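You operate a simulated robot arm through the tools that you are given. There is no shell and no other tool.

You are at the controls of a simulated robot arm. One attempt, no reset.

## Task
Fit the yellow peg in the teal boat and stand the boat on the felt.
Fine: hold the boat in the vice for the fit; vice knob back at free. Where these are worked on the way, their far stop is far enough and under half their travel is too little: vice knob.

Only the result counts: the job must be done as asked and must still hold three seconds after the hand-in. Knocking over, shifting, dropping, spilling or breaking anything else fails it.

## Robot
A 7-joint arm with a two-finger parallel gripper, fixed in place. Base frame: the origin is on the floor under the middle of its stand, x ahead of it, y to its left, z up; the work surface is at about z = 740. Lengths are in mm, angles in degrees, forces in N, time in s.
With the tool pointing down near the work surface it reaches from about 200 to 740 mm from the base axis. Its first joint turns from -166.0 to 166.0 degrees. Payload 1.57 kg.
The tool frame sits at the grasp point between the pads (the TCP): z along the fingers, y along the line on which they close. The tips reach 30 mm beyond it. Largest opening 110 mm; finger width 24, thickness 12; the body of the gripper, 48 by 112 mm, starts 78 mm behind the TCP.
Orientation is that of the tool frame in the base frame, as [roll, pitch, yaw] about the fixed x, y, z axes, in that order (R = Rz(yaw) Ry(pitch) Rx(roll)). With the fingers straight down and closing along the base's y, the tool's x points along the base's -x, its y along +y and its z along -z.

## Interface
- The arm moves only by the tool step_arm. Its argument "moves" is text: rows parted by semicolons, each of 7 numbers parted by spaces: the shift along the tool's x, y, z in mm, then the turn, a rotation vector about the tool's x, y, z in degrees, then the opening in per cent of the stroke, from 0 (shut) to 100 (fully open). In form: tx ty tz wx wy wz hand; .... A call has 1 to 20 rows; each row shifts and turns the commanded pose from where the row before left it, along the tool's axes as they then stand. Rows are played at 5 a second. More than 50 mm and 8.6 degrees between two rows, or a gripper value outside its range, and nothing of the call is played. Where a pose cannot be reached the arm comes as near as it can. A force on the tool above 40 N (or 10 N above the force at the start of the call, whichever is more), or a blocked arm, ends the call early, and 0.2 s more pass. The fingers move at their own pace (about 45 mm/s each) and stop on an object; they squeeze with about 26 N. The grip force told is the motor's: it shows also when the fingers shut on nothing. Time passes only in rows, and 0.2 s behind the last, so rows that do not move let the fingers close. The reply holds the time, the measured pose of the TCP, the force on the tool along the base axes, the opening and the grip force, in the units named above and with some noise, with the torque about the TCP (base axes, N m) and any sound that the robot's microphone picked up, and new pictures: "show" is both (left out), scene, wrist or none.
- Cameras (640 x 400 px; columns grow to the right, rows downward): "scene" is fixed at [220.4, 649.6, 1484.6]; the picture's right is [-0.83, -0.56, 0.00], its down [-0.34, 0.50, -0.80] and it looks along [0.45, -0.66, -0.60] (base axes); focal length 338 px, centre (320, 200). "wrist" rides on the gripper at [70, 16, -141] in the tool frame; the picture's right is [-0.23, 0.97, 0.00], its down [-0.85, -0.20, -0.48] and it looks along [-0.47, -0.11, 0.88] (tool axes); focal length 222 px, centre (320, 200). There is no depth. A picture from a camera that has moved, and an enlarged one, comes with that camera's place and axes in the base frame and with its lens.
- lift_body(by): slides the trunk up (or, below 0, down) by that many mm; the arm rides with it, the base frame stays. It gives what a move gives, with no picture.
- inspect(camera, box): a new picture of the part [left, top, right, bottom] of that camera's present view, enlarged. It takes no simulated time.
- job_done(): hands the job in; it is judged then, once.

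Places have to be worked out from the pictures, the camera data and where the tool is seen. Open the gripper and draw the arm clear of the work before you hand the job in, unless the task says otherwise.

The tools are called after "Call:" as a command line: name --argument value ..., lists and objects as JSON in quotes. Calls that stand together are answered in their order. step_arm: Moves the arm, as the interface text tells. Its arguments: {"type":"object","properties":{"moves":{"type":"string"},"show":{"type":"string","enum":["both","scene","wrist","none"]}},"required":["moves"]} The other tools are called the same way: lift_body (by) moves the trunk up or down; inspect (camera, box) takes an enlarged picture of a part of a camera's view; job_done () hands the job in.

At the start:

```text
clock: 0.0
tcp_pos: [486.3, -270.2, 1041.3]
ee_rot: [-180.0, 0.0, 180.0]
force: [-0.6, -0.5, -0.7]
moment: [-0.01, 0.01, -0.01]
width: 110.3
gripper_force: 0.1
trunk travel left (down, up): [-500.0, 90.0]
```

scene: 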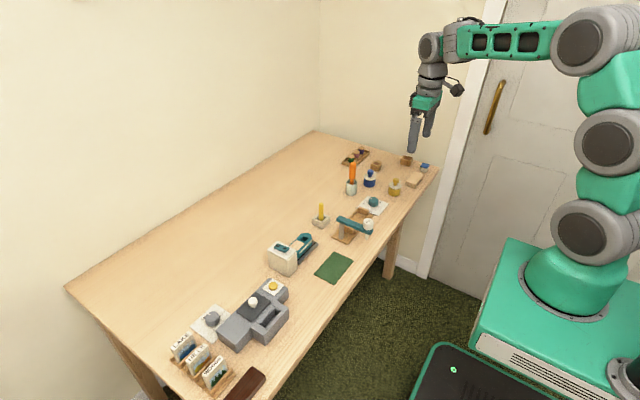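
wrist: 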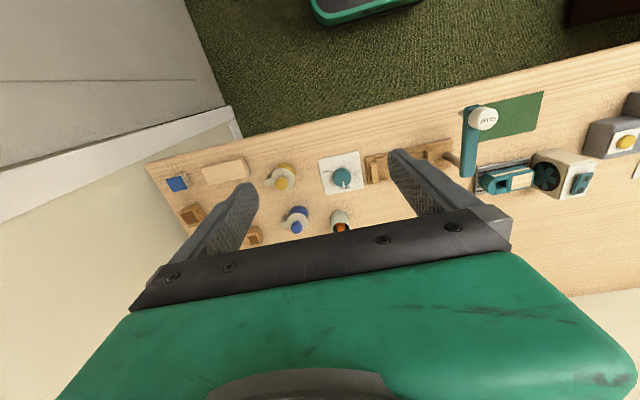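

The table holds many items; I look closer at each region to identify the boat, the peg, the vice and the felt.

Call:
inspect --camera "scene" --box '[160, 220, 360, 400]'

Call:
inspect --camera "scene" --box '[300, 140, 440, 250]'

Call:
inspect --camera "wrist" --box '[400, 60, 640, 220]'

Call:
inspect --camera "scene" --box '[255, 190, 385, 290]'

```text
2.22 times, centred on (260, 310) of scene
camera zoom: at [220.4, 649.6, 1484.6], right [-0.83, -0.56, 0.0], down [-0.34, 0.5, -0.8], along [0.45, -0.66, -0.6], focal length 750 px, centre (453, -44)
```

zoom: 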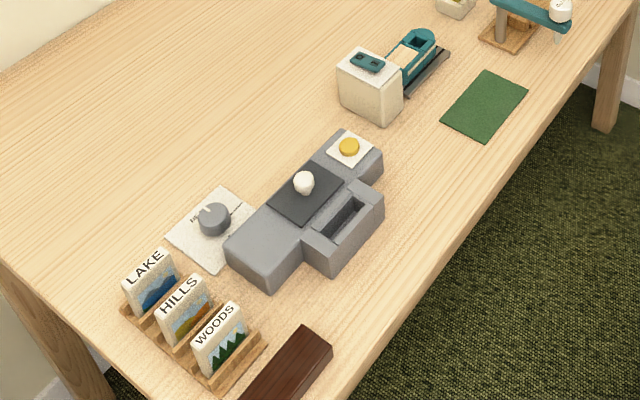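

```text
3.64 times, centred on (370, 195) of scene
camera zoom: at [220.4, 649.6, 1484.6], right [-0.83, -0.56, 0.0], down [-0.34, 0.5, -0.8], along [0.45, -0.66, -0.6], focal length 1228 px, centre (138, 218)
```

zoom: 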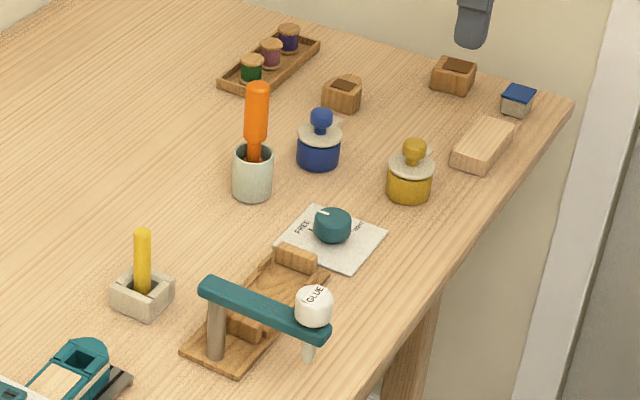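

```text
2.50 times, centred on (520, 140) of wrist
camera zoom: at [415.4, -254.1, 1181.8], right [0.23, 0.97, 0.0], down [0.85, -0.2, 0.48], along [0.47, -0.11, -0.88], focal length 555 px, centre (-180, 350)
```

zoom: 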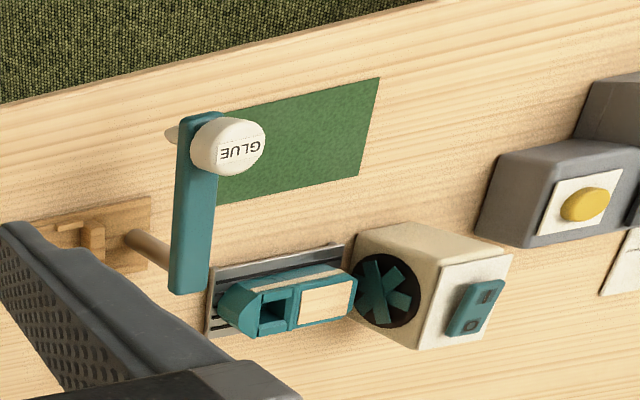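

```text
4.00 times, centred on (320, 240) of scene
camera zoom: at [220.4, 649.6, 1484.6], right [-0.83, -0.56, 0.0], down [-0.34, 0.5, -0.8], along [0.45, -0.66, -0.6], focal length 1351 px, centre (320, 40)
```

zoom: 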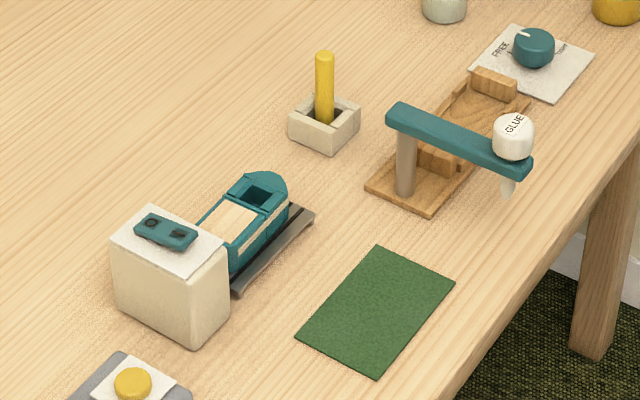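

The vice looks to be the wooden bed with two jaws (about x 590, y −60…−165) and the teal FREE/TIGHT knob near (590, −235). The boat sits on a rack by the fan near (680, 55) and the peg in a holder near (700, −57). I move the wrist camera over the vice for a closer view.

Call:
step_arm --moves "10 42 10 0 0 0 100; 10 42 10 0 0 0 100; 10 42 10 0 0 0 100; 10 42 10 0 0 0 100; 0 0 0 0 0 0 100" --show "both"

```text
clock: 1.2
tcp_pos: [446.9, -100.7, 1000.7]
ee_rot: [180.0, 0.0, 179.8]
force: [0.3, -0.2, 0.4]
moment: [0.0, -0.01, -0.02]
width: 110.1
gripper_force: 0.1
trunk travel left (down, up): [-500.0, 90.0]
camera wrist: at [376.1, -84.3, 1141.8], right [0.23, 0.97, 0.0], down [0.85, -0.2, 0.48], along [0.47, -0.11, -0.88], focal length 222 px, centre (320, 200)
```

scene: 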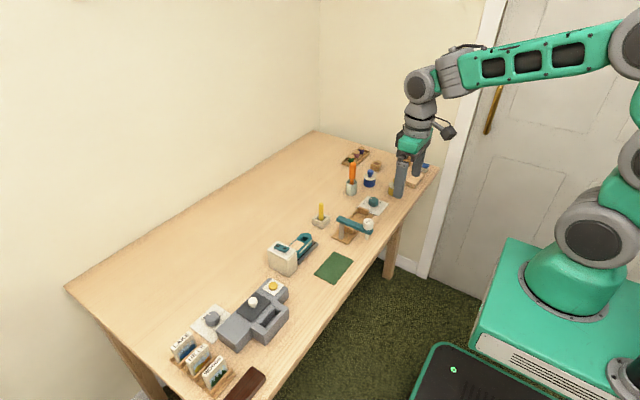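
wrist: 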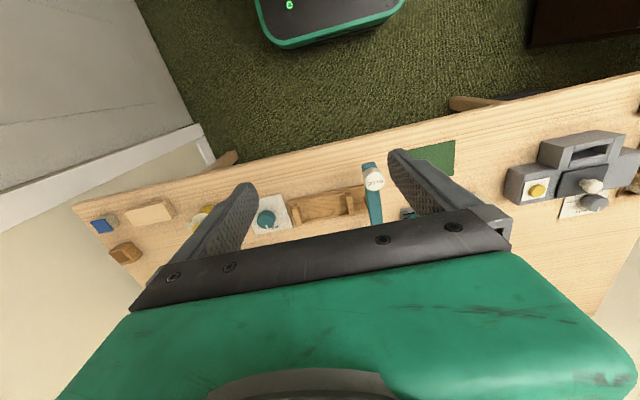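

The vice and knob show between the fingers now; I enlarge that part.

Call:
inspect --camera "wrist" --box '[230, 140, 430, 260]'

Call:
inspect --camera "scene" --box '[320, 190, 400, 250]'

```text
3.20 times, centred on (330, 200) of wrist
camera zoom: at [376.1, -84.3, 1141.8], right [0.23, 0.97, 0.0], down [0.85, -0.2, 0.48], along [0.47, -0.11, -0.88], focal length 711 px, centre (288, 200)
```

zoom: 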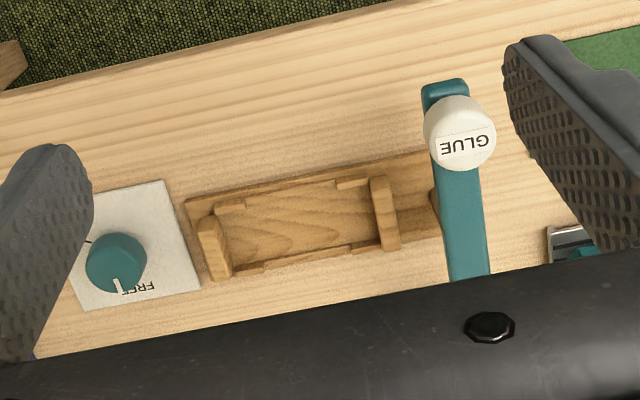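

```text
6.67 times, centred on (360, 220) of scene
camera zoom: at [220.4, 649.6, 1484.6], right [-0.83, -0.56, 0.0], down [-0.34, 0.5, -0.8], along [0.45, -0.66, -0.6], focal length 2251 px, centre (53, 67)
```

zoom: 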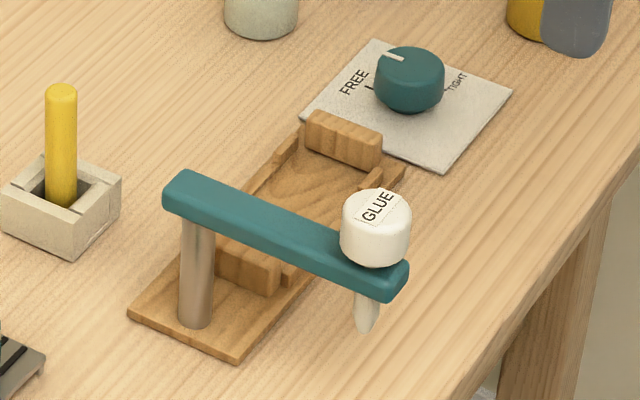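

The vice bed is aligned with the base axes: jaw faces at about y −174 and −82, centred near x 597; the knob is near (590, −242) and points at FREE. Next I move over to look at the boat on its rack.

Call:
step_arm --moves "-24 33 12 0 0 0 100; -24 33 12 0 0 0 100; -24 33 12 0 0 0 100; -24 33 12 0 0 0 100; -24 33 12 0 0 0 100; -22 33 10 0 0 0 100; 0 0 0 0 0 0 100" --show "both"

Call:
inspect --camera "wrist" --box '[220, 120, 420, 245]'

```text
clock: 2.8
tcp_pos: [589.5, 95.2, 929.3]
ee_rot: [180.0, 0.0, 179.9]
force: [0.2, -0.9, 0.1]
moment: [-0.02, 0.01, -0.01]
width: 110.2
gripper_force: 0.1
trunk travel left (down, up): [-500.0, 90.0]
camera wrist: at [518.4, 111.2, 1070.2], right [0.23, 0.97, 0.0], down [0.85, -0.2, 0.48], along [0.47, -0.11, -0.88], focal length 222 px, centre (320, 200)
```

scene: 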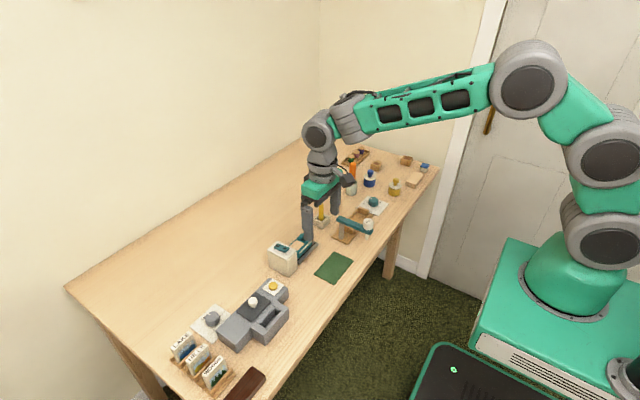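
wrist: 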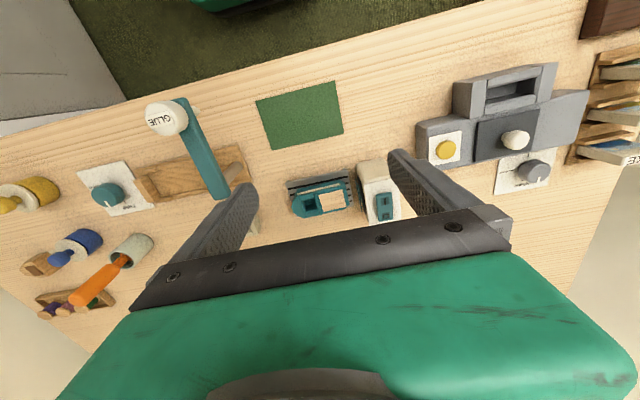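

```text
3.20 times, centred on (320, 182) of wrist
camera zoom: at [518.4, 111.2, 1070.2], right [0.23, 0.97, 0.0], down [0.85, -0.2, 0.48], along [0.47, -0.11, -0.88], focal length 711 px, centre (320, 256)
```

zoom: 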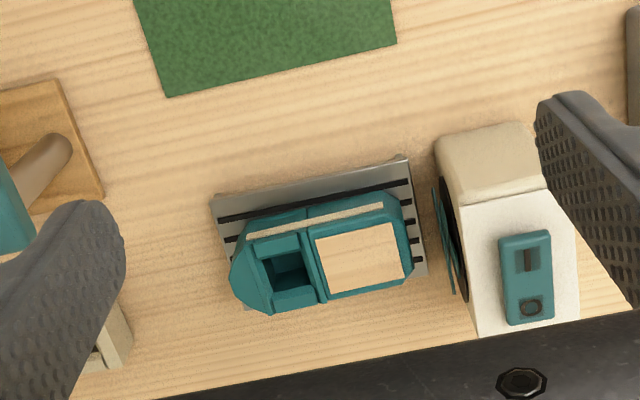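

The boat lies along the base y axis with its bow toward −y: about x 662–701, y 29–114, hole near (682, 57). The felt spans about x 524–593, y 18–128. Now I look at the peg in its holder.

Call:
step_arm --moves "-7 -44 0 0 0 0 100; -7 -44 0 0 0 0 100; -7 -44 0 0 0 0 100; 0 0 0 0 0 0 100" --show "wrist"

Call:
inspect --camera "wrist" --box '[240, 140, 400, 240]'

Call:
inspect --camera "wrist" --box '[120, 80, 360, 230]'

```text
clock: 3.8
tcp_pos: [612.9, -35.8, 929.0]
ee_rot: [-179.9, 0.0, 179.9]
force: [0.5, 0.0, 0.3]
moment: [0.02, 0.01, -0.03]
width: 110.0
gripper_force: 0.0
trunk travel left (down, up): [-500.0, 90.0]
camera wrist: at [540.8, -19.7, 1069.8], right [0.23, 0.97, 0.0], down [0.85, -0.2, 0.48], along [0.47, -0.11, -0.88], focal length 222 px, centre (320, 200)
```

wrist: 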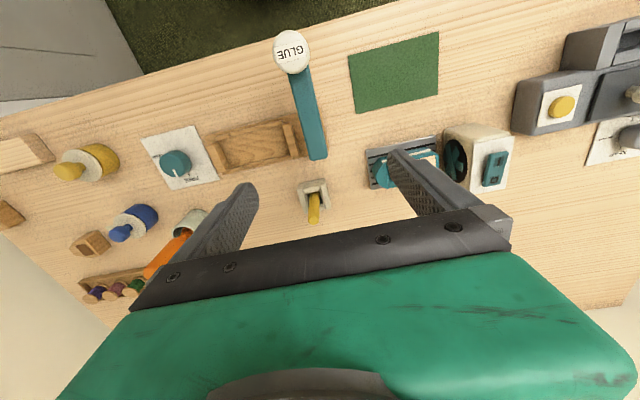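

```text
4.00 times, centred on (320, 190) of wrist
camera zoom: at [540.8, -19.7, 1069.8], right [0.23, 0.97, 0.0], down [0.85, -0.2, 0.48], along [0.47, -0.11, -0.88], focal length 888 px, centre (320, 240)
```

zoom: 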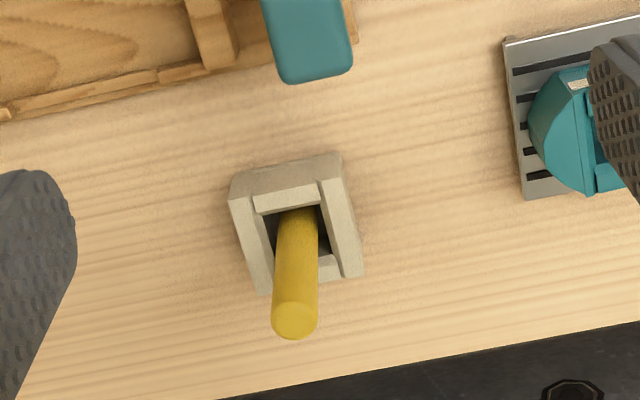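

```text
2.67 times, centred on (240, 155) of wrist
camera zoom: at [540.8, -19.7, 1069.8], right [0.23, 0.97, 0.0], down [0.85, -0.2, 0.48], along [0.47, -0.11, -0.88], focal length 592 px, centre (533, 320)
```

zoom: 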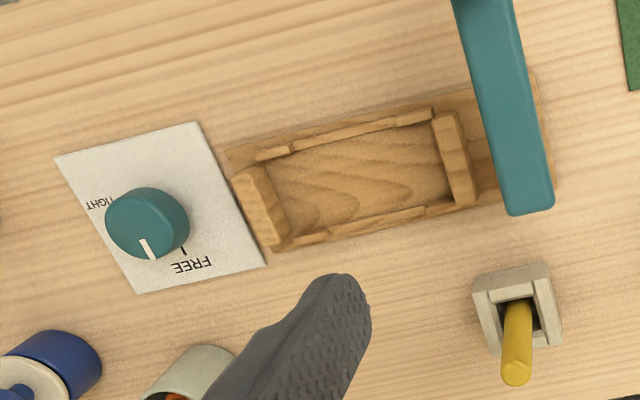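

The peg is a round rod about 14 mm wide, standing near (693, −63) with its top near z 830. The vice's inner bed is about 44 mm wide, and TIGHT lies roughly 125° clockwise from FREE seen from above. I go over the boat and turn the hand so the fingers close along base x.

Call:
step_arm --moves "-23 37 10 0 0 0 100; -23 37 10 0 0 0 100; -22.6 37 9 0 0 0 100; 0 0 0 0 0 -8.18 100; 0 0 0 0 0 -8.18 100; 0 0 0 0 0 -8.18 100; 0 0 0 0 0 -8.18 100; 0 0 0 0 0 -8.18 100; 0 0 0 0 0 -8.18 100; 0 0 0 0 0 -8.18 100; 0 0 0 0 0 -8.18 100; 0 0 0 0 0 -8.18 100; 0 0 0 0 0 -8.18 100; 0 0 0 0 0 -8.18 100; 0 0 0 0 0 0 100" --show "both"

Call:
inspect --camera "wrist" --box '[220, 110, 420, 235]'

```text
clock: 7.0
tcp_pos: [677.6, 74.4, 901.4]
ee_rot: [180.0, 0.0, -89.9]
force: [0.4, -0.3, -0.8]
moment: [-0.02, 0.0, -0.01]
width: 109.9
gripper_force: 0.1
trunk travel left (down, up): [-500.0, 90.0]
camera wrist: at [661.2, 4.7, 1042.8], right [-0.97, 0.23, 0.0], down [0.2, 0.86, 0.48], along [0.11, 0.47, -0.88], focal length 222 px, centre (320, 200)
```

scene: 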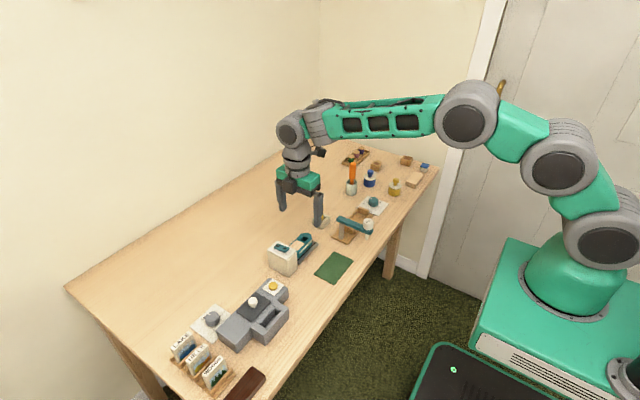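
wrist: 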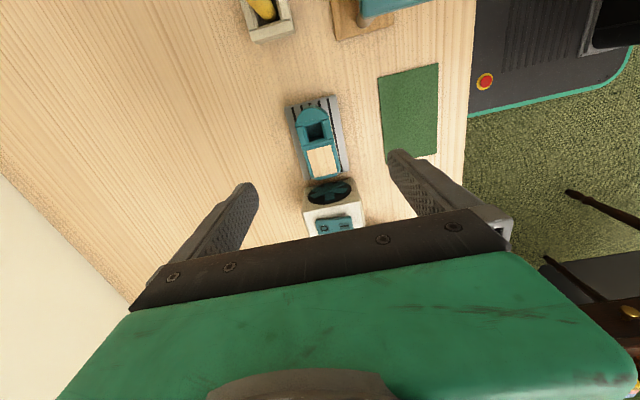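

```text
3.20 times, centred on (320, 172) of wrist
camera zoom: at [661.2, 4.7, 1042.8], right [-0.97, 0.23, 0.0], down [0.2, 0.86, 0.48], along [0.11, 0.47, -0.88], focal length 711 px, centre (320, 288)
```

zoom: 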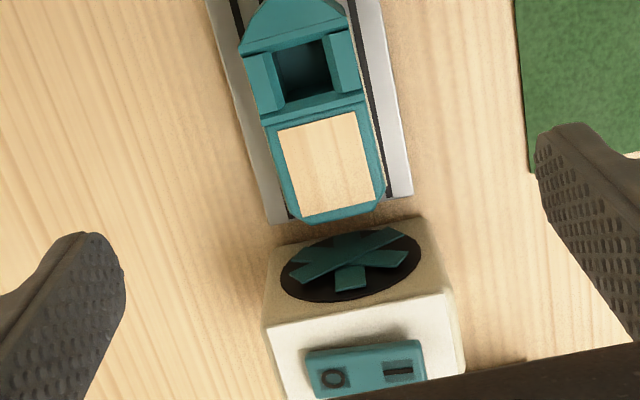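

The boat's sides are at about x 660 and 698, with its top near z 780. The hand is nearly centred, so I come down to z ≈ 796 around its middle with the fingers open and then look.

Call:
step_arm --moves "-1.6 -1.7 20 0 0 0 100; 0 0 25 0 0 0 100; 0 0 25 0 0 0 100; 0 0 20 0 0 0 90; 0 0 15 0 0 0 80; 0 0 0 0 0 0 75" --show "both"

Call:
inspect --camera "wrist" --box '[220, 70, 420, 240]'

Call:
inspect --camera "scene" --box '[250, 200, 350, 280]'

```text
clock: 8.4
tcp_pos: [680.7, 76.6, 796.8]
ee_rot: [180.0, 0.0, -90.1]
force: [-0.2, -0.6, -0.9]
moment: [0.0, 0.01, -0.01]
width: 82.5
gripper_force: 0.2
trunk travel left (down, up): [-500.0, 90.0]
camera wrist: at [663.1, 7.0, 938.0], right [-0.97, 0.23, 0.0], down [0.2, 0.85, 0.48], along [0.11, 0.47, -0.88], focal length 222 px, centre (320, 200)
```

scene: 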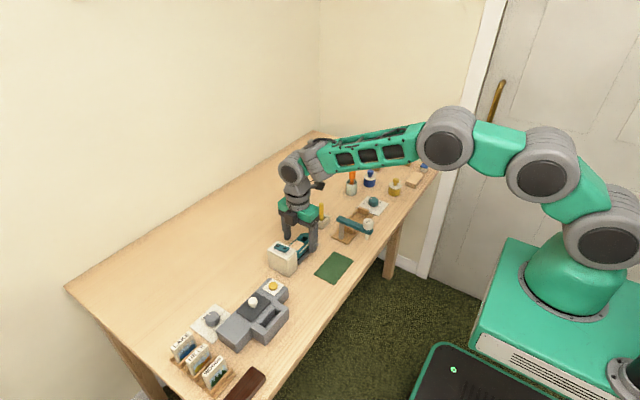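
wrist: 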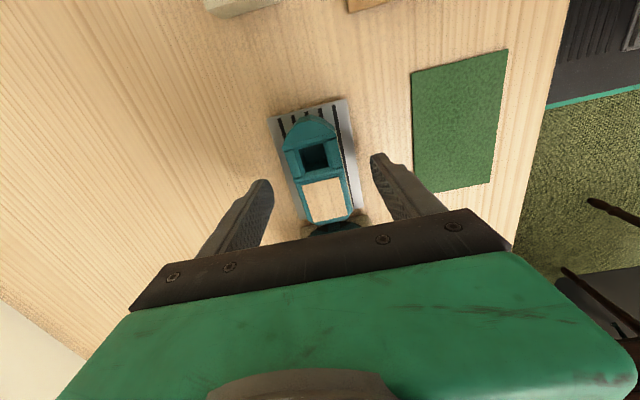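

```text
2.35 times, centred on (320, 155) of wrist
camera zoom: at [663.1, 7.0, 938.0], right [-0.97, 0.23, 0.0], down [0.2, 0.85, 0.48], along [0.11, 0.47, -0.88], focal length 523 px, centre (320, 306)
```

zoom: 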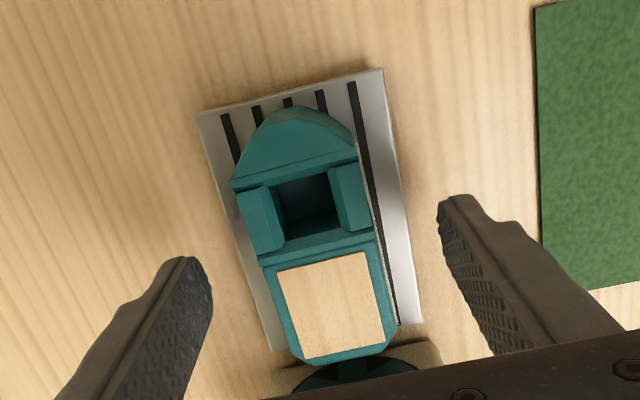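

```text
5.00 times, centred on (300, 240) of scene
camera zoom: at [220.4, 649.6, 1484.6], right [-0.83, -0.56, 0.0], down [-0.34, 0.5, -0.8], along [0.45, -0.66, -0.6], focal length 1688 px, centre (420, 0)
```

zoom: 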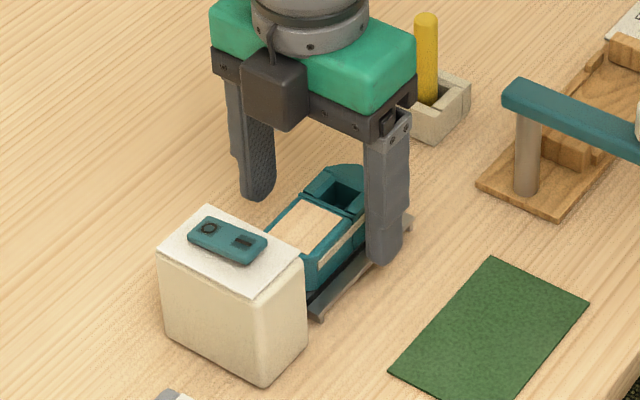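

The fingers straddle the boat squarely and clear of the fan. I lower 3 mm and close on the hull.

Call:
step_arm --moves "0 0 3 0 0 0 75; 0 0 0 0 0 0 45; 0 0 0 0 0 0 20; 0 0 0 0 0 0 10; 0 0 0 0 0 0 10; 0 0 0 0 0 0 10" --show "both"

Call:
inspect --camera "wrist" --box '[220, 70, 420, 240]'

```text
clock: 9.8
tcp_pos: [681.6, 76.2, 793.5]
ee_rot: [-180.0, 0.0, -90.1]
force: [-0.1, -0.6, 0.1]
moment: [0.02, 0.01, 0.01]
width: 39.4
gripper_force: 26.1
trunk travel left (down, up): [-500.0, 90.0]
camera wrist: at [663.2, 7.2, 935.3], right [-0.97, 0.23, 0.0], down [0.2, 0.85, 0.48], along [0.11, 0.47, -0.88], focal length 222 px, centre (320, 200)
```

scene: 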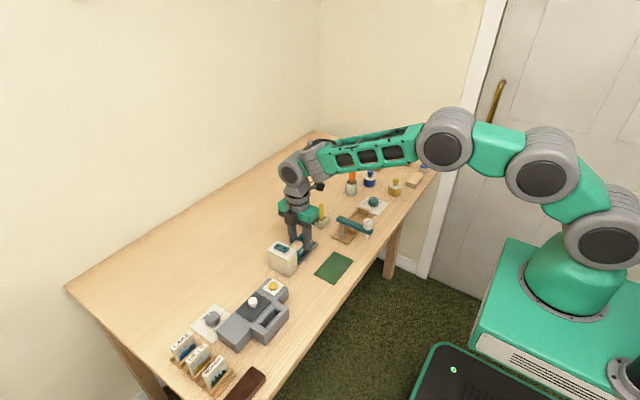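
wrist: 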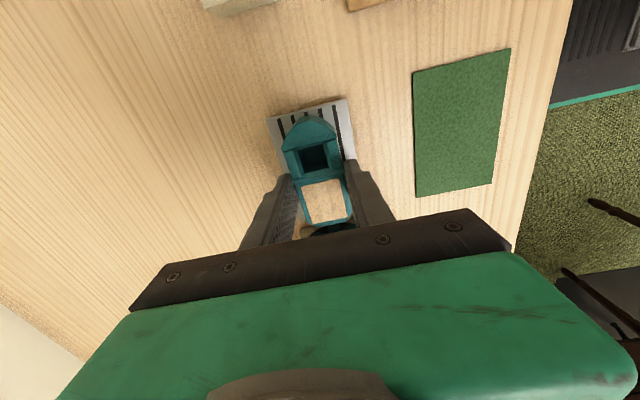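

```text
2.35 times, centred on (320, 155) of wrist
camera zoom: at [663.2, 7.2, 935.3], right [-0.97, 0.23, 0.0], down [0.2, 0.85, 0.48], along [0.11, 0.47, -0.88], focal length 523 px, centre (320, 306)
```

zoom: 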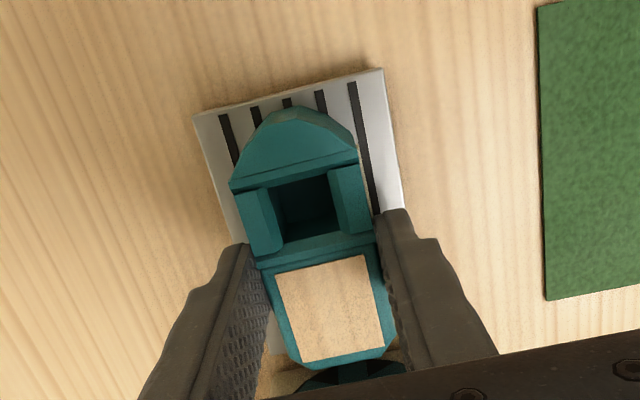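

Grip is firm (39.4 mm, 26 N). I lift the boat straight up and then carry it high over to above the vice.

Call:
step_arm --moves "0 0 -10 0 0 0 10; 0 0 -25 0 0 0 10; 0 0 -35 0 0 0 10; 0 0 -35 0 0 0 10; 0 0 -31 0 0 0 10; 33 13 0 0 0 0 10; 33 13 0 0 0 0 10; 33 13 0 0 0 0 10; 33 13 0 0 0 0 10; 33 13 0 0 0 0 10; 30 12 0 0 0 0 10; 0 0 0 0 0 0 10; 0 0 0 0 0 0 10" --show "both"

Call:
inspect --camera "wrist" --box '[220, 70, 420, 240]'

Call:
inspect --camera "scene" --box '[310, 150, 410, 250]'

```text
clock: 12.6
tcp_pos: [602.5, -116.8, 927.8]
ee_rot: [-180.0, 0.0, -90.1]
force: [0.2, 0.4, -1.0]
moment: [0.02, 0.01, 0.03]
width: 39.2
gripper_force: 25.9
trunk travel left (down, up): [-500.0, 90.0]
camera wrist: at [585.1, -187.4, 1069.6], right [-0.97, 0.23, 0.0], down [0.2, 0.85, 0.48], along [0.11, 0.47, -0.88], focal length 222 px, centre (320, 200)
```

scene: 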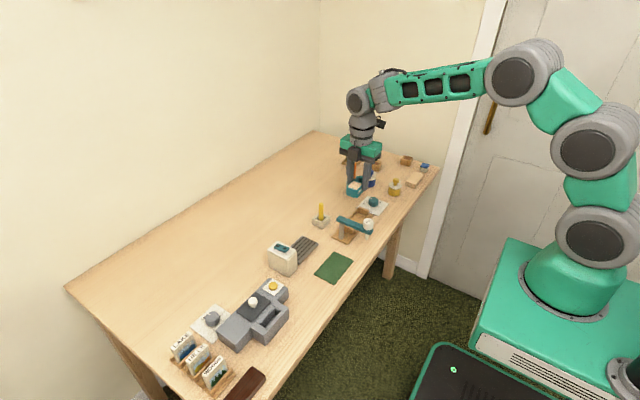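
wrist: 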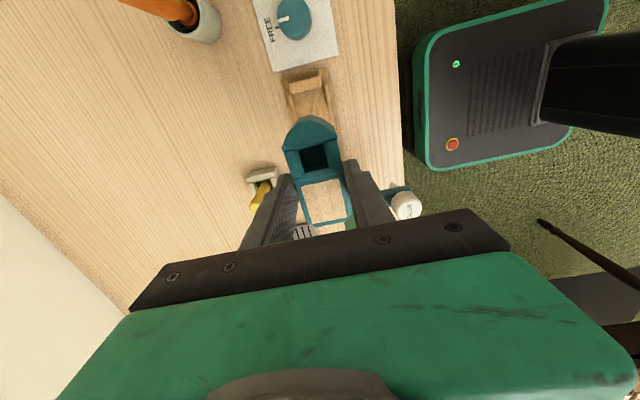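

```text
2.35 times, centred on (320, 155) of wrist
camera zoom: at [585.1, -187.4, 1069.6], right [-0.97, 0.23, 0.0], down [0.2, 0.85, 0.48], along [0.11, 0.47, -0.88], focal length 523 px, centre (320, 306)
```

zoom: 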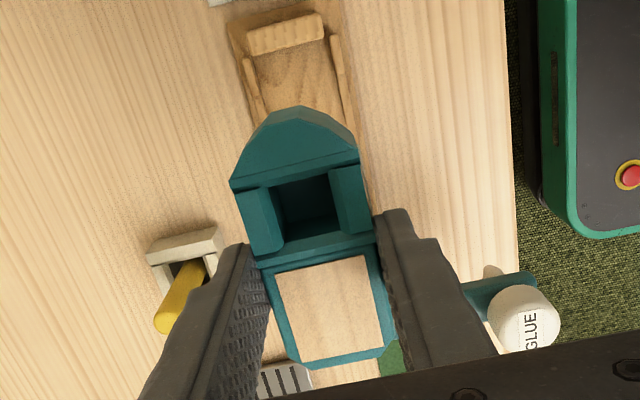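

```text
4.00 times, centred on (360, 200) of scene
camera zoom: at [220.4, 649.6, 1484.6], right [-0.83, -0.56, 0.0], down [-0.34, 0.5, -0.8], along [0.45, -0.66, -0.6], focal length 1351 px, centre (160, 200)
```

zoom: 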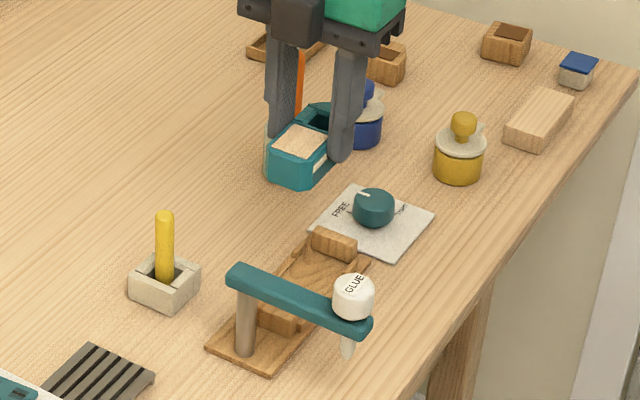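

The boat is held straight. From this view the vice centre comes out near x 603.5 with jaw faces at y ≈ −180 and −81.5, so its middle is y ≈ −131. I shift to that and come down to just above the jaws for a check.

Call:
step_arm --moves "8.5 -1 20 0 0 0 10; 0 0 25 0 0 0 10; 0 0 25 0 0 0 10; 0 0 24 0 0 0 10; 0 0 0 0 0 0 10; 0 0 0 0 0 0 10" --show "both"

Call:
inspect --camera "wrist" --box '[220, 50, 420, 240]'

Call:
inspect --camera "scene" --box '[320, 170, 400, 250]'

```text
clock: 14.0
tcp_pos: [602.7, -126.0, 833.9]
ee_rot: [180.0, 0.0, -90.2]
force: [0.5, 0.4, -0.6]
moment: [0.0, 0.01, 0.0]
width: 39.4
gripper_force: 26.8
trunk travel left (down, up): [-500.0, 90.0]
camera wrist: at [585.4, -196.9, 975.5], right [-0.97, 0.23, 0.0], down [0.2, 0.85, 0.48], along [0.11, 0.47, -0.88], focal length 222 px, centre (320, 200)
```

scene: 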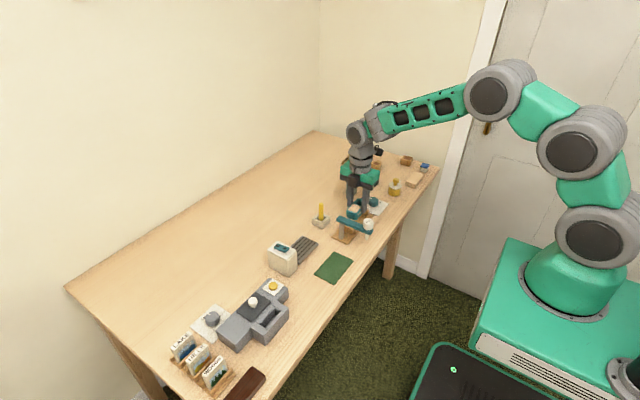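
wrist: 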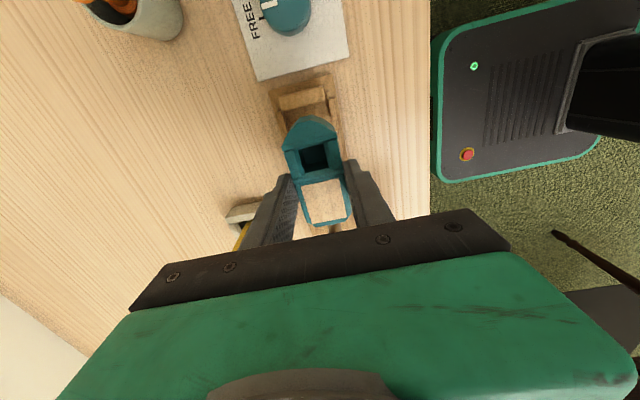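

```text
2.11 times, centred on (320, 145) of wrist
camera zoom: at [585.4, -196.9, 975.5], right [-0.97, 0.23, 0.0], down [0.2, 0.85, 0.48], along [0.11, 0.47, -0.88], focal length 468 px, centre (320, 316)
```

zoom: 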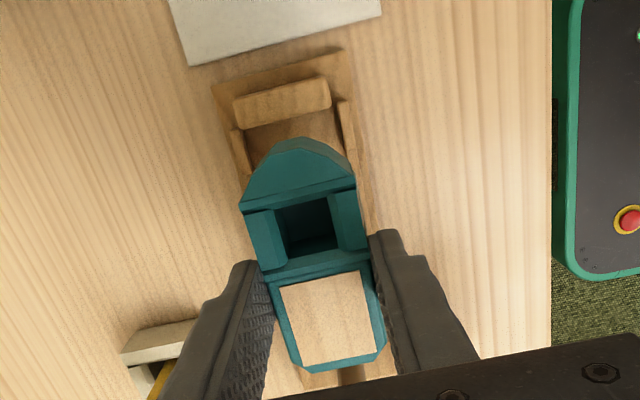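

```text
5.00 times, centred on (360, 210) of scene
camera zoom: at [220.4, 649.6, 1484.6], right [-0.83, -0.56, 0.0], down [-0.34, 0.5, -0.8], along [0.45, -0.66, -0.6], focal length 1688 px, centre (120, 150)
```

zoom: 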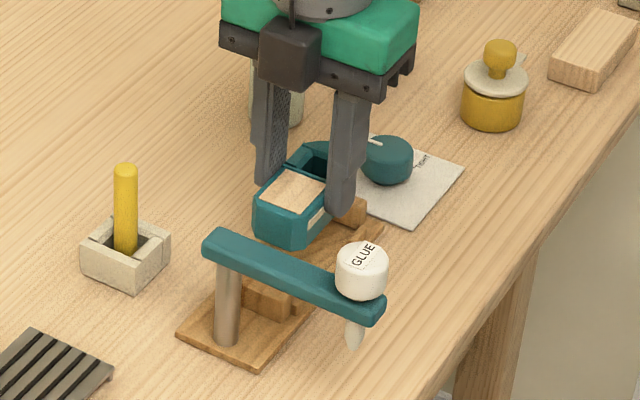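

Measured in the camera's frame, the vice centre is about 2.5 mm further in +x than the boat, and the boat needs about +1 mm in y. I correct that and lower to z ≈ 800, watching the force.

Call:
step_arm --moves "-1 -2.5 0 0 0 0 10; 0 0 12 0 0 0 10; 0 0 12 0 0 0 10; 0 0 10 0 0 0 10; 0 0 0 0 0 0 10" --show "both"

Call:
inspect --camera "wrist" --box '[220, 50, 420, 240]'

Call:
inspect --camera "scene" --box '[320, 190, 400, 250]'

```text
clock: 15.2
tcp_pos: [604.3, -124.2, 802.1]
ee_rot: [180.0, 0.0, -90.0]
force: [0.4, -0.4, -1.4]
moment: [-0.01, 0.0, 0.02]
width: 39.1
gripper_force: 26.1
trunk travel left (down, up): [-500.0, 90.0]
camera wrist: at [588.2, -195.3, 942.6], right [-0.97, 0.23, 0.0], down [0.2, 0.85, 0.48], along [0.11, 0.47, -0.88], focal length 222 px, centre (320, 200)
```

scene: 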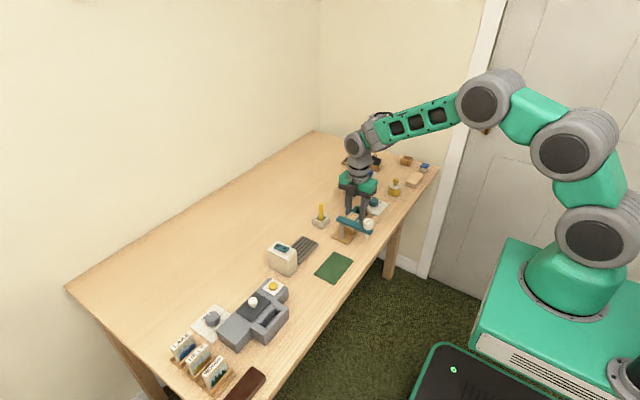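
wrist: 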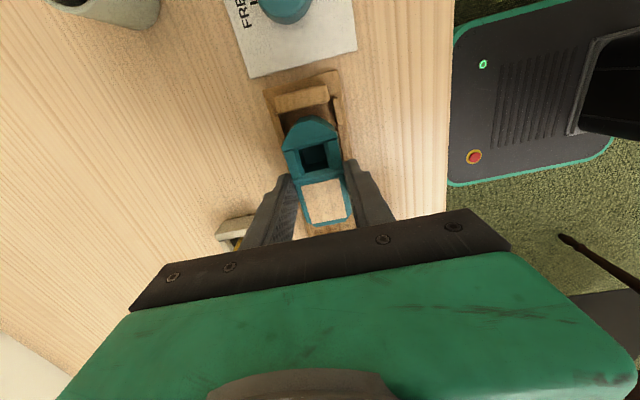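

```text
2.11 times, centred on (320, 145) of wrist
camera zoom: at [588.2, -195.3, 942.6], right [-0.97, 0.23, 0.0], down [0.2, 0.85, 0.48], along [0.11, 0.47, -0.88], focal length 468 px, centre (320, 316)
```

zoom: 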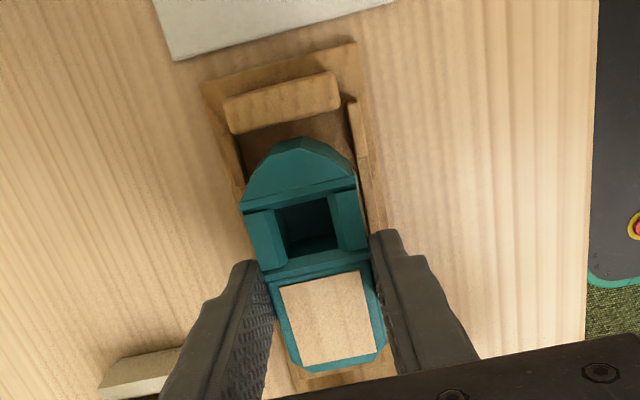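

```text
6.67 times, centred on (360, 220) of scene
camera zoom: at [220.4, 649.6, 1484.6], right [-0.83, -0.56, 0.0], down [-0.34, 0.5, -0.8], along [0.45, -0.66, -0.6], focal length 2251 px, centre (53, 67)
```

zoom: 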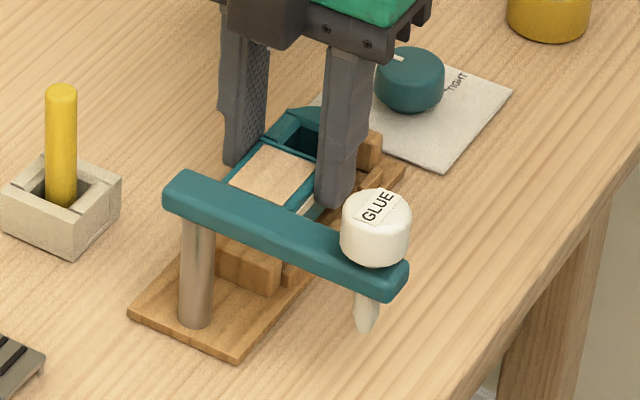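

The boat is now centred between the jaws (jaw centre x ≈ 604.4, TCP 604.2; about 5 mm free at the bow). I lower in small steps and watch for contact.

Call:
step_arm --moves "0 0 2 0 0 0 10; 0 0 2 0 0 0 10; 0 0 2 0 0 0 10; 0 0 0 0 0 0 10" --show "none"

```text
clock: 16.2
tcp_pos: [605.2, -125.8, 795.4]
ee_rot: [179.9, 0.0, -90.1]
force: [0.0, -0.6, -0.1]
moment: [-0.01, -0.02, 0.01]
width: 39.5
gripper_force: 25.7
trunk travel left (down, up): [-500.0, 90.0]
```

No contact yet at z ≈ 795; I keep lowering in smaller steps.

Call:
step_arm --moves "0 0 1.5 0 0 0 10; 0 0 1.5 0 0 0 10; 0 0 0 0 0 0 10" --show "none"

```text
clock: 17.0
tcp_pos: [606.0, -127.0, 791.8]
ee_rot: [-179.9, 0.1, -90.2]
force: [-0.4, -0.3, -0.5]
moment: [-0.01, -0.01, 0.04]
width: 39.4
gripper_force: 25.8
trunk travel left (down, up): [-500.0, 90.0]
```

Still no force at z ≈ 792; I continue down 1 mm at a time.

Call:
step_arm --moves "0 0 1 0 0 0 10; 0 0 1 0 0 0 10; 0 0 0 0 0 0 10" --show "scene"

Call:
inspect --camera "scene" --box '[330, 195, 390, 245]'

Call:
inspect --camera "wrist" --box '[240, 60, 400, 240]'

```text
clock: 17.8
tcp_pos: [605.5, -126.4, 789.8]
ee_rot: [180.0, 0.1, -90.1]
force: [0.5, 0.0, -1.0]
moment: [0.04, 0.04, 0.04]
width: 39.6
gripper_force: 25.6
trunk travel left (down, up): [-500.0, 90.0]
```

scene: 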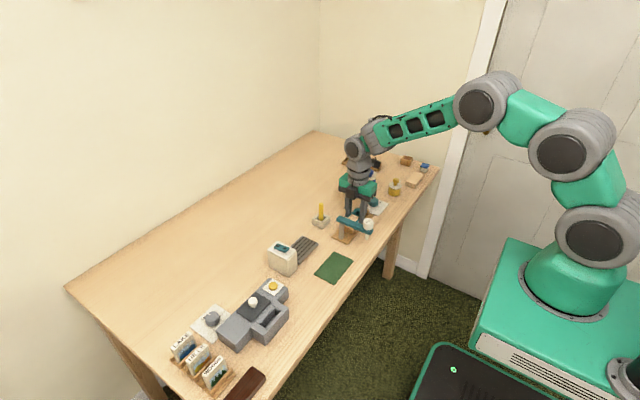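

```text
8.00 times, centred on (360, 220) of scene
camera zoom: at [220.4, 649.6, 1484.6], right [-0.83, -0.56, 0.0], down [-0.34, 0.5, -0.8], along [0.45, -0.66, -0.6], focal length 2702 px, centre (0, 40)
```

zoom: 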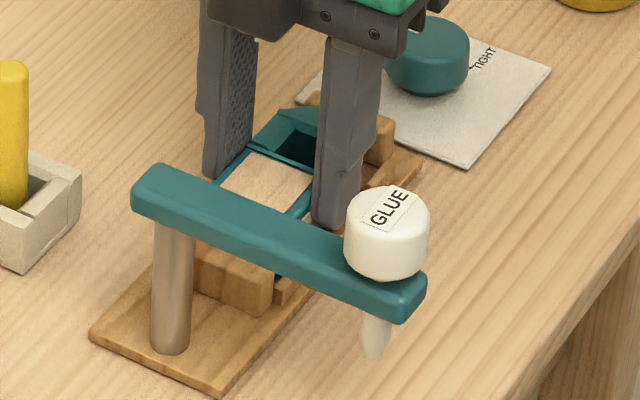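

```text
2.22 times, centred on (320, 150) of wrist
camera zoom: at [588.8, -196.4, 931.7], right [-0.97, 0.23, 0.0], down [0.2, 0.85, 0.48], along [0.11, 0.47, -0.88], focal length 494 px, centre (320, 311)
```

zoom: 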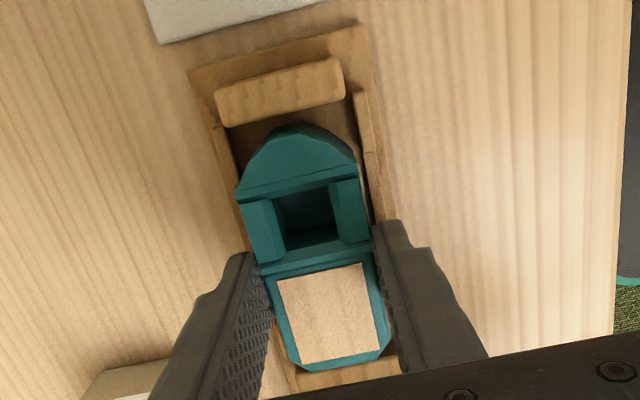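

Still free of contact at z ≈ 790, well centred in the bed. I continue 1 mm at a time.

Call:
step_arm --moves "0 0 1 0 0 0 10; 0 0 0 0 0 0 10" --show "none"

Call:
step_arm --moves "0 0 1 0 0 0 10; 0 0 0 0 0 0 10" --show "none"

Call:
step_arm --moves "0 0 1 0 0 0 10; 0 0 0 0 0 0 10" --show "none"

```text
clock: 18.4
tcp_pos: [604.5, -126.9, 790.5]
ee_rot: [180.0, -0.1, -90.1]
force: [-0.6, 0.6, 3.1]
moment: [0.01, 0.05, 0.03]
width: 39.5
gripper_force: 26.5
trunk travel left (down, up): [-500.0, 90.0]
```

```text
clock: 19.0
tcp_pos: [606.4, -125.9, 790.2]
ee_rot: [-179.9, 0.0, -90.1]
force: [-1.5, 2.4, 12.0]
moment: [0.05, 0.32, -0.03]
width: 39.7
gripper_force: 26.0
trunk travel left (down, up): [-500.0, 90.0]
```

```text
clock: 19.6
tcp_pos: [605.9, -125.9, 790.1]
ee_rot: [-179.7, -0.1, -90.1]
force: [-0.6, 1.0, 19.2]
moment: [0.04, 0.17, 0.08]
width: 39.3
gripper_force: 26.1
trunk travel left (down, up): [-500.0, 90.0]
```

Contact at z ≈ 790 with the load rising: the boat is seated on the bed. I ease off 1.5 mm and open the fingers.

Call:
step_arm --moves "0 0 -1.5 0 0 0 10; 0 0 0 0 0 0 42; 0 0 0 0 0 0 55; 0 0 0 0 0 0 70; 0 0 0 0 0 0 70" --show "both"

Call:
inspect --camera "wrist" --box '[240, 60, 400, 240]'

```text
clock: 20.8
tcp_pos: [605.7, -125.9, 790.2]
ee_rot: [-180.0, 0.1, -90.2]
force: [0.6, 0.1, 1.1]
moment: [-0.01, -0.02, 0.01]
width: 77.1
gripper_force: 0.0
trunk travel left (down, up): [-500.0, 90.0]
camera wrist: at [587.8, -196.5, 931.2], right [-0.97, 0.23, 0.0], down [0.2, 0.85, 0.48], along [0.11, 0.47, -0.88], focal length 222 px, centre (320, 200)
```

scene: 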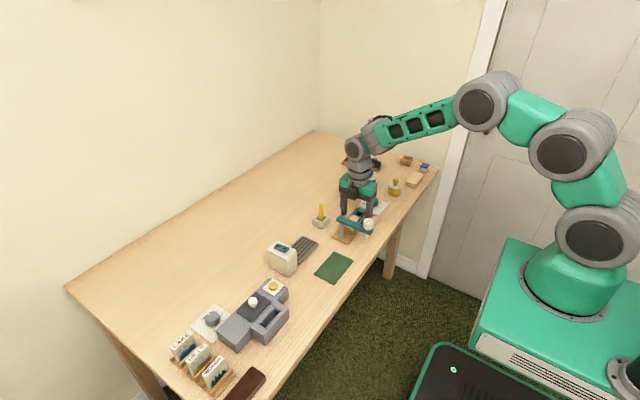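
wrist: 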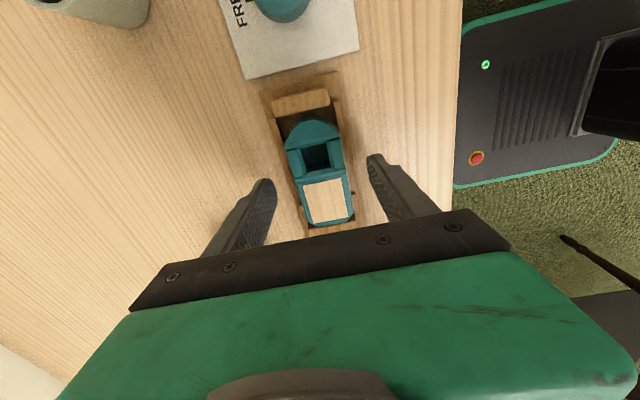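

```text
2.22 times, centred on (320, 150) of wrist
camera zoom: at [587.8, -196.5, 931.2], right [-0.97, 0.23, 0.0], down [0.2, 0.85, 0.48], along [0.11, 0.47, -0.88], focal length 494 px, centre (320, 311)
```

zoom: 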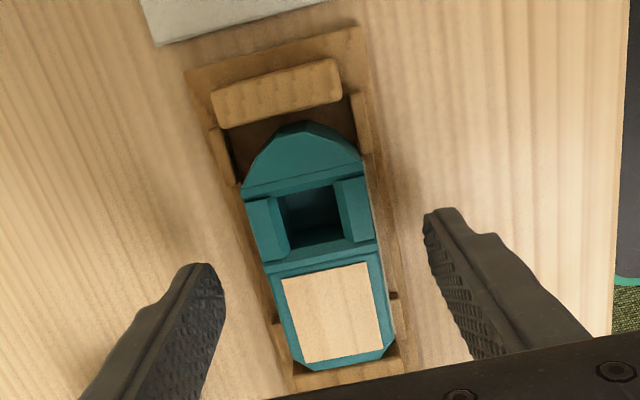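

The boat rests in the bed between the rails. I rise clear and move above the knob to look at it.

Call:
step_arm --moves "0 0 -10 0 0 0 70; 0 0 -30 0 0 0 70; 0 0 -40 0 0 0 70; 0 0 -30 0 0 0 70; 39 5 0 0 0 0 70; 39 5 0 0 0 0 70; 38 5 0 0 0 0 70; 0 0 0 0 0 0 70" --show "both"

Call:
inspect --camera "wrist" --box '[240, 60, 400, 240]'

Call:
inspect --camera "scene" --box '[330, 180, 400, 245]'

```text
clock: 22.6
tcp_pos: [591.2, -242.6, 900.8]
ee_rot: [-180.0, 0.0, -89.9]
force: [0.1, -0.8, -1.0]
moment: [-0.02, 0.01, 0.02]
width: 77.0
gripper_force: 0.1
trunk travel left (down, up): [-500.0, 90.0]
camera wrist: at [574.1, -313.4, 1041.4], right [-0.97, 0.23, 0.0], down [0.2, 0.85, 0.48], along [0.11, 0.47, -0.88], focal length 222 px, centre (320, 200)
```

scene: 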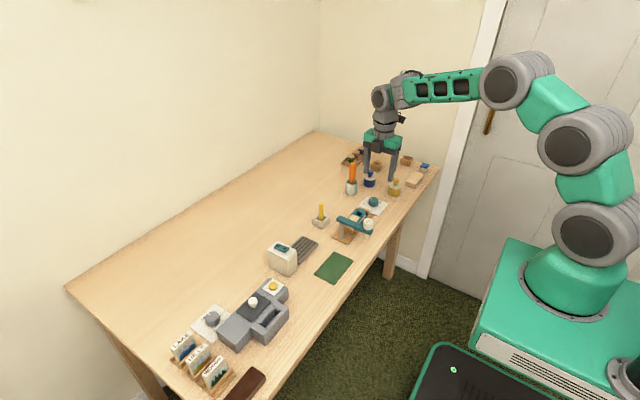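
wrist: 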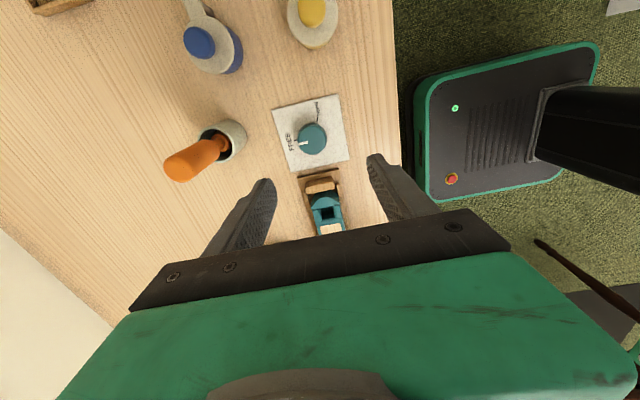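

```text
2.22 times, centred on (320, 150) of wrist
camera zoom: at [574.1, -313.4, 1041.4], right [-0.97, 0.23, 0.0], down [0.2, 0.85, 0.48], along [0.11, 0.47, -0.88], focal length 494 px, centre (320, 311)
```

zoom: 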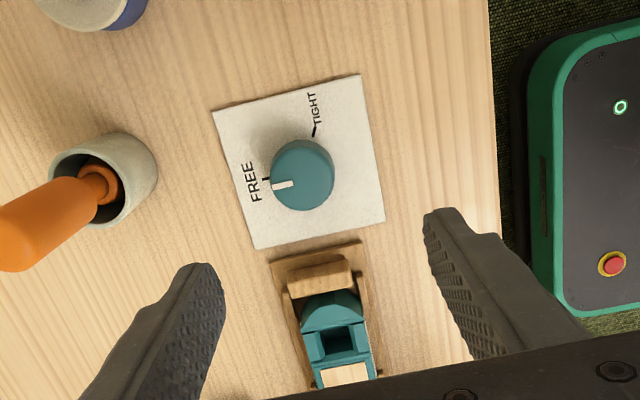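

```text
6.15 times, centred on (365, 212) of scene
camera zoom: at [220.4, 649.6, 1484.6], right [-0.83, -0.56, 0.0], down [-0.34, 0.5, -0.8], along [0.45, -0.66, -0.6], focal length 2078 px, centre (43, 123)
```

zoom: 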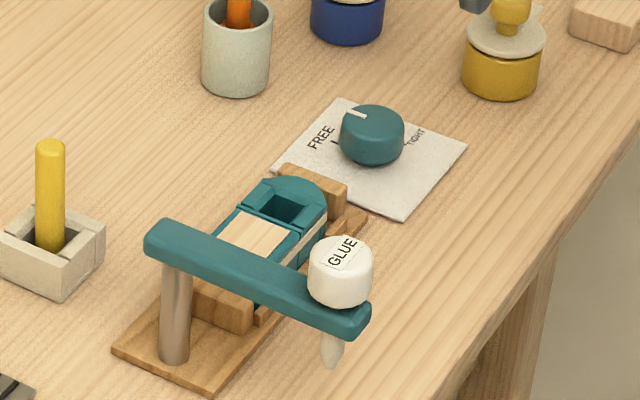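

The view shows the knob centre near (598.5, −251.5), about 36 mm wide with its top near z 765; FREE points to +x and the TIGHT tick is about 126° clockwise. I centre over it, narrow the opening and descend partway.

Call:
step_arm --moves "8.1 -8.4 0 0 0 0 60; 0 0 25 0 0 0 60; 0 0 25 0 0 0 60; 0 0 20 0 0 0 60; 0 0 0 0 0 0 60" --show "both"

Call:
inspect --camera "wrist" --box '[240, 80, 400, 240]'

Call:
inspect --camera "scene" --box '[330, 160, 410, 230]'

```text
clock: 23.8
tcp_pos: [600.2, -250.0, 827.9]
ee_rot: [180.0, 0.0, -90.0]
force: [-0.3, 0.1, 0.3]
moment: [0.01, 0.0, 0.02]
width: 66.1
gripper_force: 0.0
trunk travel left (down, up): [-500.0, 90.0]
camera wrist: at [582.3, -320.5, 969.8], right [-0.97, 0.23, 0.0], down [0.2, 0.85, 0.48], along [0.11, 0.47, -0.88], focal length 222 px, centre (320, 200)
```

scene: 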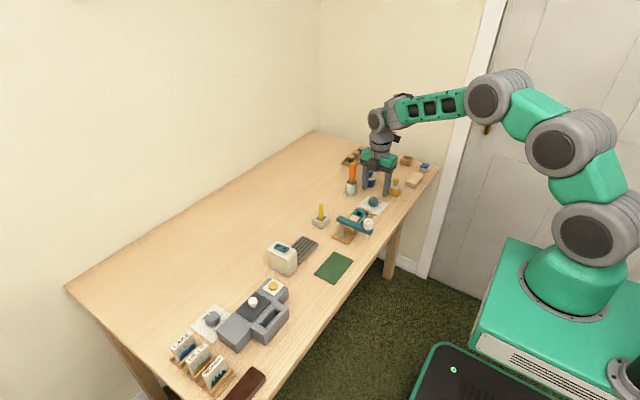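
wrist: 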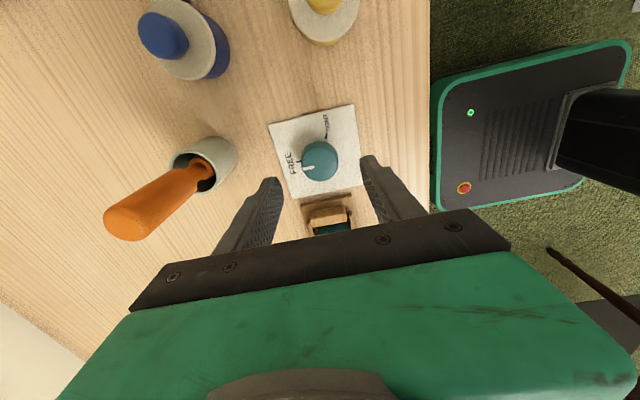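

```text
2.50 times, centred on (320, 160) of wrist
camera zoom: at [582.3, -320.5, 969.8], right [-0.97, 0.23, 0.0], down [0.2, 0.85, 0.48], along [0.11, 0.47, -0.88], focal length 555 px, centre (320, 300)
```

zoom: 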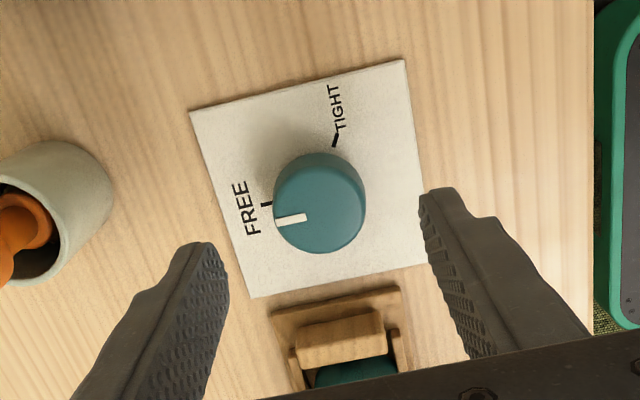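

```text
5.71 times, centred on (370, 195) of scene
camera zoom: at [220.4, 649.6, 1484.6], right [-0.83, -0.56, 0.0], down [-0.34, 0.5, -0.8], along [0.45, -0.66, -0.6], focal length 1930 px, centre (34, 229)
```

zoom: 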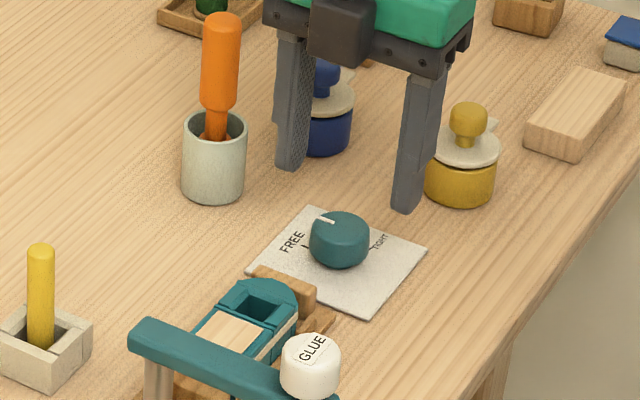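

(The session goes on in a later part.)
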